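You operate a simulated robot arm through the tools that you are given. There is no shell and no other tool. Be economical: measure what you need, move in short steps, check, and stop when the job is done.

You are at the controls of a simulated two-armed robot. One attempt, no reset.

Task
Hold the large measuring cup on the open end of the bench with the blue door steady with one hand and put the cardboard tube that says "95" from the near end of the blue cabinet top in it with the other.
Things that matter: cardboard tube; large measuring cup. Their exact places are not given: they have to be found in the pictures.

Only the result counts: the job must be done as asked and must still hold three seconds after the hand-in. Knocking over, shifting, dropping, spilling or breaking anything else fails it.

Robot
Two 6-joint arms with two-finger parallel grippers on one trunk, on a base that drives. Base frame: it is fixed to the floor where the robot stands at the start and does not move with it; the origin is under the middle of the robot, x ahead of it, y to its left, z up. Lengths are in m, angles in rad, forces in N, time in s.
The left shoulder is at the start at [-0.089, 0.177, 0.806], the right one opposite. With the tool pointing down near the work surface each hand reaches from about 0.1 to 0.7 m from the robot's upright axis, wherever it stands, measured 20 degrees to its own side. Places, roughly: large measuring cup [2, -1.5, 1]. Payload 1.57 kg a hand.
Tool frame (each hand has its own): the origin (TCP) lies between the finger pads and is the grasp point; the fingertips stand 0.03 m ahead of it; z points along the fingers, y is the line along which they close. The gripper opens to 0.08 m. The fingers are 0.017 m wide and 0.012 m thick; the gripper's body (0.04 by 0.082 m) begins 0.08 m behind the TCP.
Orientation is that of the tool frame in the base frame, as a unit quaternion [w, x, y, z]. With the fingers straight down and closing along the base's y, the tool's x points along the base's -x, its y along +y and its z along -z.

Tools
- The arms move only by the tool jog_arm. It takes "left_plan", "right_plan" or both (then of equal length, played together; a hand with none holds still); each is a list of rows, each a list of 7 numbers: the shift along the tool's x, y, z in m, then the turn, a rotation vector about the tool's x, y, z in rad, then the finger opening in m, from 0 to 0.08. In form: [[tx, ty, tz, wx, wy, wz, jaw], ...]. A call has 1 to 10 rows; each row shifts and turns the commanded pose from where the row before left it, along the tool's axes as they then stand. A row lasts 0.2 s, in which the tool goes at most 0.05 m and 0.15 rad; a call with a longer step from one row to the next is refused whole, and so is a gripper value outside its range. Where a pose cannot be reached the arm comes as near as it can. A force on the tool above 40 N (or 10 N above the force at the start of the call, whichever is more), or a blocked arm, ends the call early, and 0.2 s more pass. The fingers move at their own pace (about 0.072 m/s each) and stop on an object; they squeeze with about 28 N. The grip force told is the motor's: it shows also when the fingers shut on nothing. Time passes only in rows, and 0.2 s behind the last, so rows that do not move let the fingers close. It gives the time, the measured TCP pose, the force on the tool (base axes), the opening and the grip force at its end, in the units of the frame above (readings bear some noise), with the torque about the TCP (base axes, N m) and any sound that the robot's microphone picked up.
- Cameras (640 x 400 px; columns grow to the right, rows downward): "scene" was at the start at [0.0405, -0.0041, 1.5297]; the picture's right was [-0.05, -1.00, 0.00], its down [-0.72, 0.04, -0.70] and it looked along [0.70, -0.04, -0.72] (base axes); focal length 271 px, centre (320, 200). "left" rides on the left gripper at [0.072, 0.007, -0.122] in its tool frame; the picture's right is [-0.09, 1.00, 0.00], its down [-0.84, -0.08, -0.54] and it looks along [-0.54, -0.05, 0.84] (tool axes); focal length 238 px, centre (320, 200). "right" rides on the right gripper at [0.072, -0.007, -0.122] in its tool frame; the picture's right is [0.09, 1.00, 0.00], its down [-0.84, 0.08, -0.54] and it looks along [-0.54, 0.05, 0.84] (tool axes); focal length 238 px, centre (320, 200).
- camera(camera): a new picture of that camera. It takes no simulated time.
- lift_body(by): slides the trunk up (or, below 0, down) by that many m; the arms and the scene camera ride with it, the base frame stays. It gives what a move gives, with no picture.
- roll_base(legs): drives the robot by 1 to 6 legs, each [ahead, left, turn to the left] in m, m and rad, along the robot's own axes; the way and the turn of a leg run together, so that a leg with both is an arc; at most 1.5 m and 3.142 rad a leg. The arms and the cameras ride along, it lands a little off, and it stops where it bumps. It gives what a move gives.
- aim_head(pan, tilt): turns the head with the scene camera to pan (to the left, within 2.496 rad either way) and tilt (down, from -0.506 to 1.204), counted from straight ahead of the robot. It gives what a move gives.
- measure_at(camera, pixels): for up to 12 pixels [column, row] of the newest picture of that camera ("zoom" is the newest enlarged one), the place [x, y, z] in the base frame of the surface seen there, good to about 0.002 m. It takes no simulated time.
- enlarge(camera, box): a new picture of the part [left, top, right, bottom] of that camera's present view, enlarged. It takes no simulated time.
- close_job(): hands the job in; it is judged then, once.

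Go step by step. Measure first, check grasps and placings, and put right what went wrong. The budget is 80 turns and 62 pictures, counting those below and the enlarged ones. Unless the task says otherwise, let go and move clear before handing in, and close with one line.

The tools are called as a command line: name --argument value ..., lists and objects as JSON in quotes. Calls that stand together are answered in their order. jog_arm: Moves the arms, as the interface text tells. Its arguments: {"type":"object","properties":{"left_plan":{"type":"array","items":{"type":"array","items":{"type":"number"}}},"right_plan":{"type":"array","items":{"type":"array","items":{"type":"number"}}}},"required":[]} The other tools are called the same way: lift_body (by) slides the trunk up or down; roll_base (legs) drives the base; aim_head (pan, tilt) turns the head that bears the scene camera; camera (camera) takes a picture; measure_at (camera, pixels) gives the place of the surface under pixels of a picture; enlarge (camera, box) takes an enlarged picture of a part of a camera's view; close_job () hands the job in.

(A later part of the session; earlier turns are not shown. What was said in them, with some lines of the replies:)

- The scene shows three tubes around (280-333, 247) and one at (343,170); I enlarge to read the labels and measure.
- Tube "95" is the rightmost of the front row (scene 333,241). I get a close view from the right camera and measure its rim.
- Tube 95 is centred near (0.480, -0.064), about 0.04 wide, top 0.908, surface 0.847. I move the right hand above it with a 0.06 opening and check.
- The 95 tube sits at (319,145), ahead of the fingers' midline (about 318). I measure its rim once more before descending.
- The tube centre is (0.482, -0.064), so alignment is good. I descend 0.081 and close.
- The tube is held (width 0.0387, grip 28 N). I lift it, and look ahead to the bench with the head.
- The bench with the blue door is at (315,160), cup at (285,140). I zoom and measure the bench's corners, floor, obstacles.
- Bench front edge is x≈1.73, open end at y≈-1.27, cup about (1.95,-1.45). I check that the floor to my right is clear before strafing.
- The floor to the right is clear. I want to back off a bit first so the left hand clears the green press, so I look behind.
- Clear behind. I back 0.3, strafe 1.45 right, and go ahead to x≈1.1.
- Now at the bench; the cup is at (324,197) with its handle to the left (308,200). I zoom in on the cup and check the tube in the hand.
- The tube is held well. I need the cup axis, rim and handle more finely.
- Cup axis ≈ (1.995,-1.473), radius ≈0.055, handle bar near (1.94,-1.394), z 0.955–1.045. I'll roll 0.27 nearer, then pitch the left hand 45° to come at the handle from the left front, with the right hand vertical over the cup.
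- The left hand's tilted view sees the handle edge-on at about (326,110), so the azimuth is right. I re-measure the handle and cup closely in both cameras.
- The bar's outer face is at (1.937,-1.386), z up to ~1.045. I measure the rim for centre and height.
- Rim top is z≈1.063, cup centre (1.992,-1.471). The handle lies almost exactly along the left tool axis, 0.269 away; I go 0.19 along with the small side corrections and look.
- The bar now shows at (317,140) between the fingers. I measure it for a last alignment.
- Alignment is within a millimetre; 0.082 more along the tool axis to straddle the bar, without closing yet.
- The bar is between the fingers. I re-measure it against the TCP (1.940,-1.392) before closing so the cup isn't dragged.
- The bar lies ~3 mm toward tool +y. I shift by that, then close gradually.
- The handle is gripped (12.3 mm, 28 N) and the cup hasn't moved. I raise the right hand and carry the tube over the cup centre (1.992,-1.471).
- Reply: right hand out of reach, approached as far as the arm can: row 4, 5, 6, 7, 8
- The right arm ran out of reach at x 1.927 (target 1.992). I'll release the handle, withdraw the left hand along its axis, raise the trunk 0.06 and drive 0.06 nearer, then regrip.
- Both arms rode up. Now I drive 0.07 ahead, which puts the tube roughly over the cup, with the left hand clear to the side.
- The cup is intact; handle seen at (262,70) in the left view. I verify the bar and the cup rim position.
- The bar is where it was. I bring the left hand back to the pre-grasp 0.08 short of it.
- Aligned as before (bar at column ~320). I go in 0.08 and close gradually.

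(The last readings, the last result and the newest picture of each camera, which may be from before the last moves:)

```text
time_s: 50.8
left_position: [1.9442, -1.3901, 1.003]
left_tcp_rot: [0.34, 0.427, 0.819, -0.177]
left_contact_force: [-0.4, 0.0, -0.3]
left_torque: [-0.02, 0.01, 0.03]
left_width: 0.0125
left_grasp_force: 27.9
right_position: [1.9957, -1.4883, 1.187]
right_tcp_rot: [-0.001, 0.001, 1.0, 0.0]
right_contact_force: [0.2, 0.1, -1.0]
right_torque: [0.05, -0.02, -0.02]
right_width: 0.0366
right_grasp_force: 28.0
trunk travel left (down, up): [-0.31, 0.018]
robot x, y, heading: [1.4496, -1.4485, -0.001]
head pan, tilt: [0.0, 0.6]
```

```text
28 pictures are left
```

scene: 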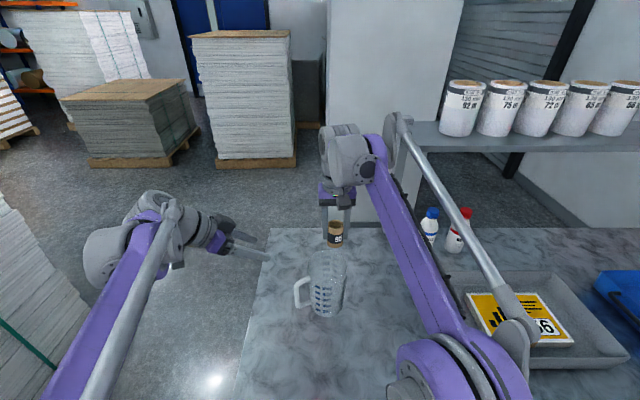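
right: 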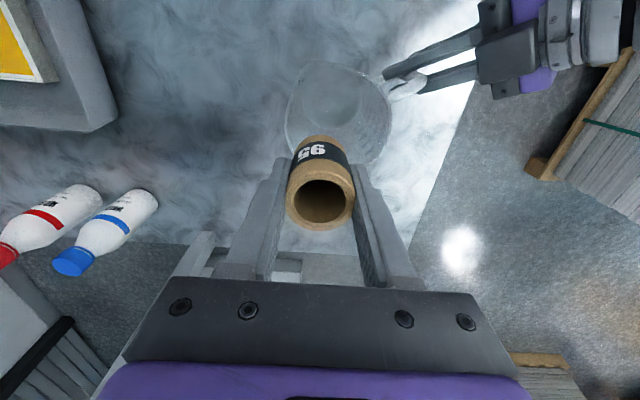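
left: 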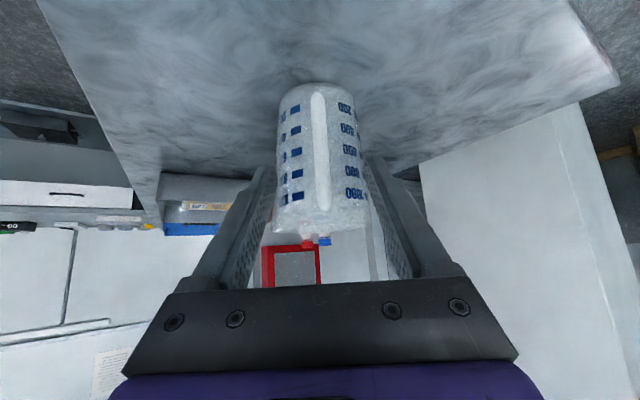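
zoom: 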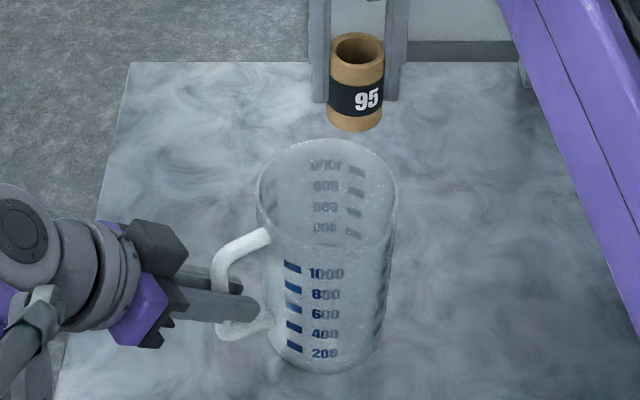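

Handle gripped again at the same place. I measure the rim once more to centre the tube.

measure_at --camera "right" --pixels '[[287, 115], [390, 115], [335, 62], [290, 105], [387, 105], [336, 64], [285, 125], [391, 125]]'

enlarge --camera "right" --box '[270, 40, 410, 180]'

```text
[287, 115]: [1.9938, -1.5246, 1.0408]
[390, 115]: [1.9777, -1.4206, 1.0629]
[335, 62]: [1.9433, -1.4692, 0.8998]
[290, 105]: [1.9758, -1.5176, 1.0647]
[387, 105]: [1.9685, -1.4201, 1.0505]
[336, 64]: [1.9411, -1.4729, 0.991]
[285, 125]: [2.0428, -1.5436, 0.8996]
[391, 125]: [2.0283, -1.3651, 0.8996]
```

```text
2.86 times, centred on (340, 110) of right
```

zoom: 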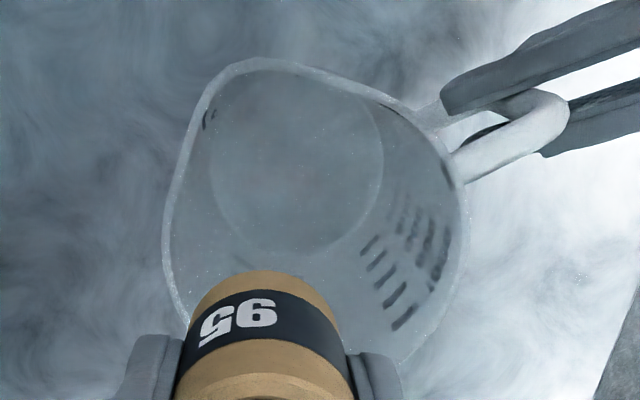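

Rim spans y -1.524…-1.419, centre ≈ (1.993,-1.472). I shift 16 mm left and lower until the tube is just at the rim, then check.

jog_arm --right_plan '[[0.0025, 0.0165, 0, 0, 0, 0, 0.02], [0, 0, 0.03, 0, 0, 0, 0.02], [0, 0, 0.03, 0, 0, 0, 0.02], [0, 0, 0.02, 0, 0, 0, 0.02], [0, 0, 0, 0, 0, 0, 0.02]]'

enlarge --camera "scene" --box '[265, 210, 385, 325]'

camera --camera "right"

```text
time_s: 52.0
left_position: [1.9438, -1.3896, 1.002]
left_tcp_rot: [0.34, 0.427, 0.819, -0.177]
left_contact_force: [-0.2, -0.7, -0.3]
left_torque: [0.01, 0.0, -0.05]
left_width: 0.0125
left_grasp_force: 27.8
right_position: [1.9932, -1.4735, 1.1064]
right_tcp_rot: [0.001, 0.001, 1.0, -0.001]
right_contact_force: [0.0, 0.6, -1.1]
right_torque: [0.0, -0.01, 0.01]
right_width: 0.0365
right_grasp_force: 28.1
trunk travel left (down, up): [-0.31, 0.018]
robot x, y, heading: [1.4511, -1.4526, -0.003]
head pan, tilt: [0.0, 0.6]
```

```text
3.48 times, centred on (325, 268) of scene
```

zoom: 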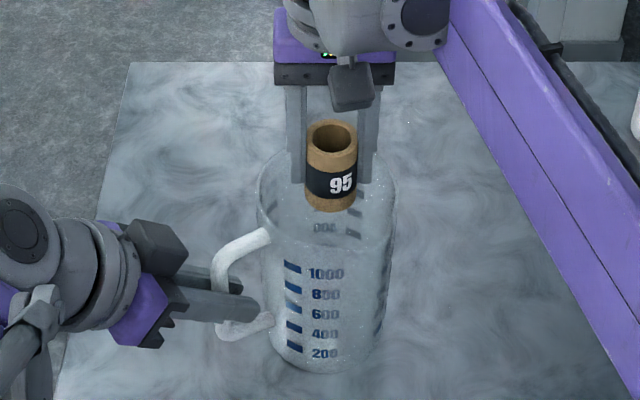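

```text
25 pictures are left
```

right: 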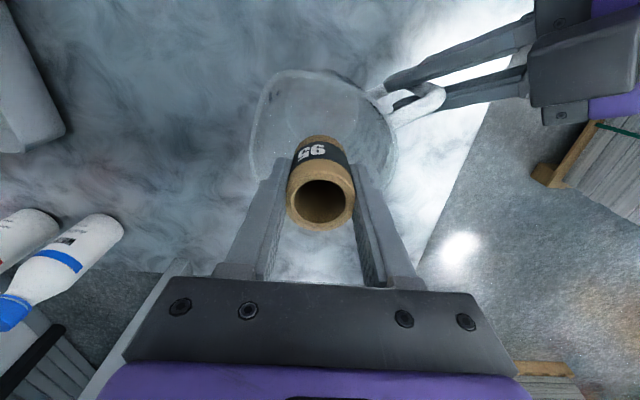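

The tube is centred inside the rim. I lower to TCP z≈0.998, keeping the gripper body above the rim.

jog_arm --right_plan '[[0, 0, 0.025, 0, 0, 0, 0.02], [0, 0, 0.025, 0, 0, 0, 0.02], [0, 0, 0.025, 0, 0, 0, 0.02], [0, 0, 0.02, 0, 0, 0, 0.02], [0, 0, 0.013, 0, 0, 0, 0.02], [0, 0, 0, 0, 0, 0, 0.02]]'

enlarge --camera "scene" --box '[265, 210, 385, 325]'

camera --camera "right"

```text
time_s: 53.4
left_position: [1.9433, -1.3899, 1.0028]
left_tcp_rot: [0.341, 0.426, 0.819, -0.177]
left_contact_force: [-0.1, 0.2, 0.2]
left_torque: [0.0, -0.02, -0.01]
left_width: 0.0123
left_grasp_force: 27.9
right_position: [1.9938, -1.4728, 0.999]
right_tcp_rot: [0.0, 0.001, 1.0, 0.0]
right_contact_force: [0.1, -0.5, -0.4]
right_torque: [-0.04, 0.0, 0.01]
right_width: 0.0365
right_grasp_force: 28.4
trunk travel left (down, up): [-0.31, 0.018]
robot x, y, heading: [1.4442, -1.4509, -0.001]
head pan, tilt: [0.0, 0.6]
```

```text
3.48 times, centred on (325, 268) of scene
```

zoom: 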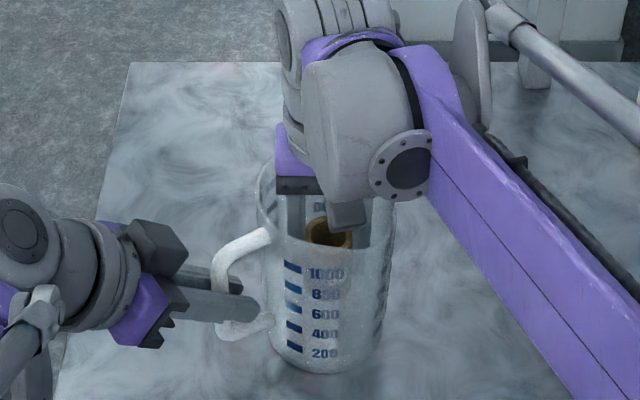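

```text
23 pictures are left
```

right: 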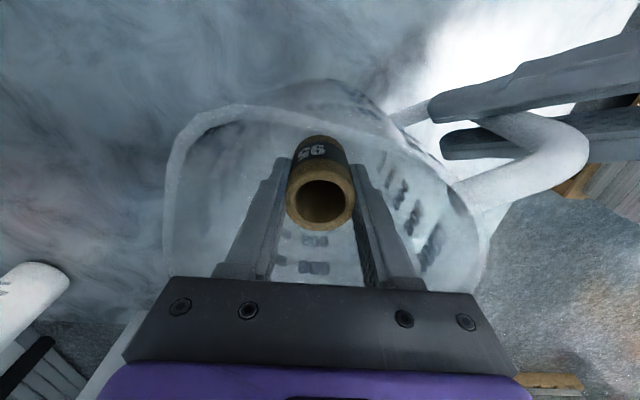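

No contact, tube well within the cup. I open the right fingers to 0.056 and let the tube settle, then lift straight out.

jog_arm --right_plan '[[0, 0, 0.006, 0, 0, 0, 0.02], [0, 0, 0, 0, 0, 0, 0.056], [0, 0, 0, 0, 0, 0, 0.056], [0, 0, 0, 0, 0, 0, 0.056], [0, 0, 0, 0, 0, 0, 0.056]]'

camera --camera "right"

```text
time_s: 54.6
left_position: [1.9446, -1.3893, 1.0028]
left_tcp_rot: [0.341, 0.427, 0.819, -0.177]
left_contact_force: [-0.2, -0.3, -0.2]
left_torque: [0.02, -0.04, -0.01]
left_width: 0.0123
left_grasp_force: 27.7
right_position: [1.9945, -1.4715, 0.9931]
right_tcp_rot: [-0.001, 0.0, 1.0, 0.001]
right_contact_force: [0.6, -0.8, 0.3]
right_torque: [-0.01, -0.03, -0.01]
right_width: 0.056
right_grasp_force: 0.1
trunk travel left (down, up): [-0.31, 0.018]
robot x, y, heading: [1.4503, -1.4497, -0.004]
head pan, tilt: [0.0, 0.6]
```

```text
22 pictures are left
```

right: 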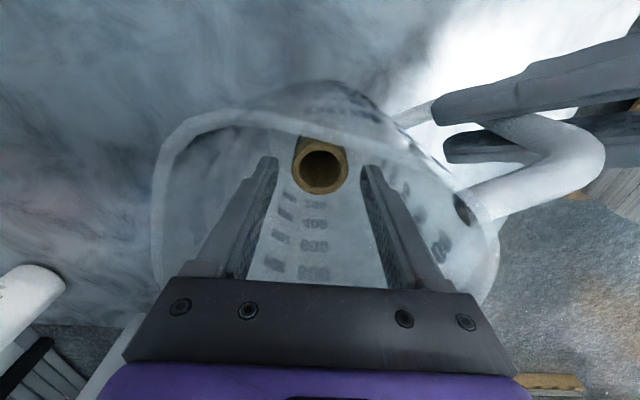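

The tube dropped upright in the cup and the fingers are clear of it. I lift the right hand straight up 0.15+ and then back toward me.

jog_arm --right_plan '[[0, 0, -0.02, 0, 0, 0, 0.056], [0, 0, -0.04, 0, 0, 0, 0.056], [0, 0, -0.04, 0, 0, 0, 0.056], [0, 0, -0.04, 0, 0, 0, 0.056], [0, 0, -0.03, 0, 0, 0, 0.056], [0.03, -0.03, 0, 0, 0, 0, 0.056], [0.03, -0.03, 0, 0, 0, 0, 0.056], [0.03, -0.03, 0, 0, 0, 0, 0.056], [0.03, -0.03, 0, 0, 0, 0, 0.056]]'

jog_arm --left_plan '[[0, 0, 0, 0, 0, 0, 0.03], [0, 0, 0, 0, 0, 0, 0.06], [0, 0, 0, 0, 0, 0, 0.06], [0, 0, -0.03, 0, 0, 0, 0.06], [0, 0, -0.04, 0, 0, 0, 0.06], [0, 0, -0.045, 0, 0, 0, 0.06], [0, 0, -0.045, 0, 0, 0, 0.06], [0, 0, 0, 0, 0, 0, 0.06]]'

enlarge --camera "scene" --box '[245, 210, 405, 335]'

camera --camera "scene"

```text
time_s: 56.6
left_position: [1.9414, -1.3892, 1.002]
left_tcp_rot: [0.34, 0.427, 0.819, -0.176]
left_contact_force: [-0.2, 1.4, 0.2]
left_torque: [-0.09, 0.09, -0.1]
left_width: 0.0123
left_grasp_force: 27.6
right_position: [1.8695, -1.5915, 1.1619]
right_tcp_rot: [0.0, 0.001, 1.0, 0.0]
right_contact_force: [0.0, -0.2, -0.2]
right_torque: [0.0, -0.02, 0.01]
right_width: 0.056
right_grasp_force: 0.0
trunk travel left (down, up): [-0.31, 0.018]
robot x, y, heading: [1.4461, -1.4499, -0.005]
head pan, tilt: [0.0, 0.6]
```

```text
time_s: 58.4
left_position: [1.88, -1.2963, 1.1166]
left_tcp_rot: [0.34, 0.426, 0.819, -0.177]
left_contact_force: [0.5, -0.8, -0.5]
left_torque: [0.0, -0.02, 0.02]
left_width: 0.0601
left_grasp_force: 0.1
right_position: [1.872, -1.5912, 1.1598]
right_tcp_rot: [0.0, 0.0, 1.0, 0.0]
right_contact_force: [0.1, 0.3, -0.3]
right_torque: [0.0, -0.01, -0.02]
right_width: 0.0562
right_grasp_force: 0.0
trunk travel left (down, up): [-0.31, 0.018]
robot x, y, heading: [1.4471, -1.4519, -0.004]
head pan, tilt: [0.0, 0.6]
```

```text
3.20 times, centred on (325, 272) of scene
```

zoom: 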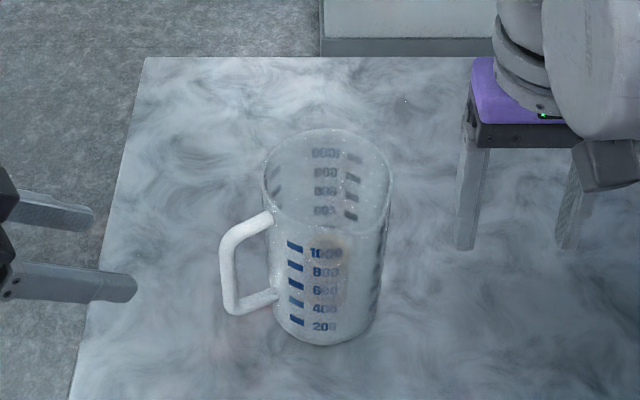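

```text
20 pictures are left
```

scene: 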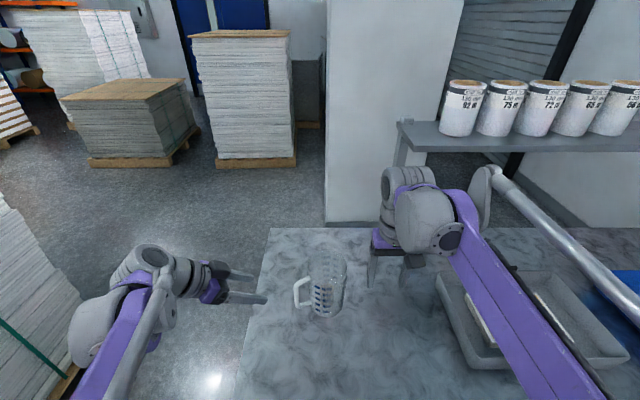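

The cup stands where it was with the tube inside (faint tan shape at zoom 330,260), and both hands are clear, so I hand the job in.

close_job

```text
The job is handed in.
```

The "95" cardboard tube is in the large measuring cup. The left hand held the cup by its handle while the right hand put the tube in; both hands have let go and are clear.
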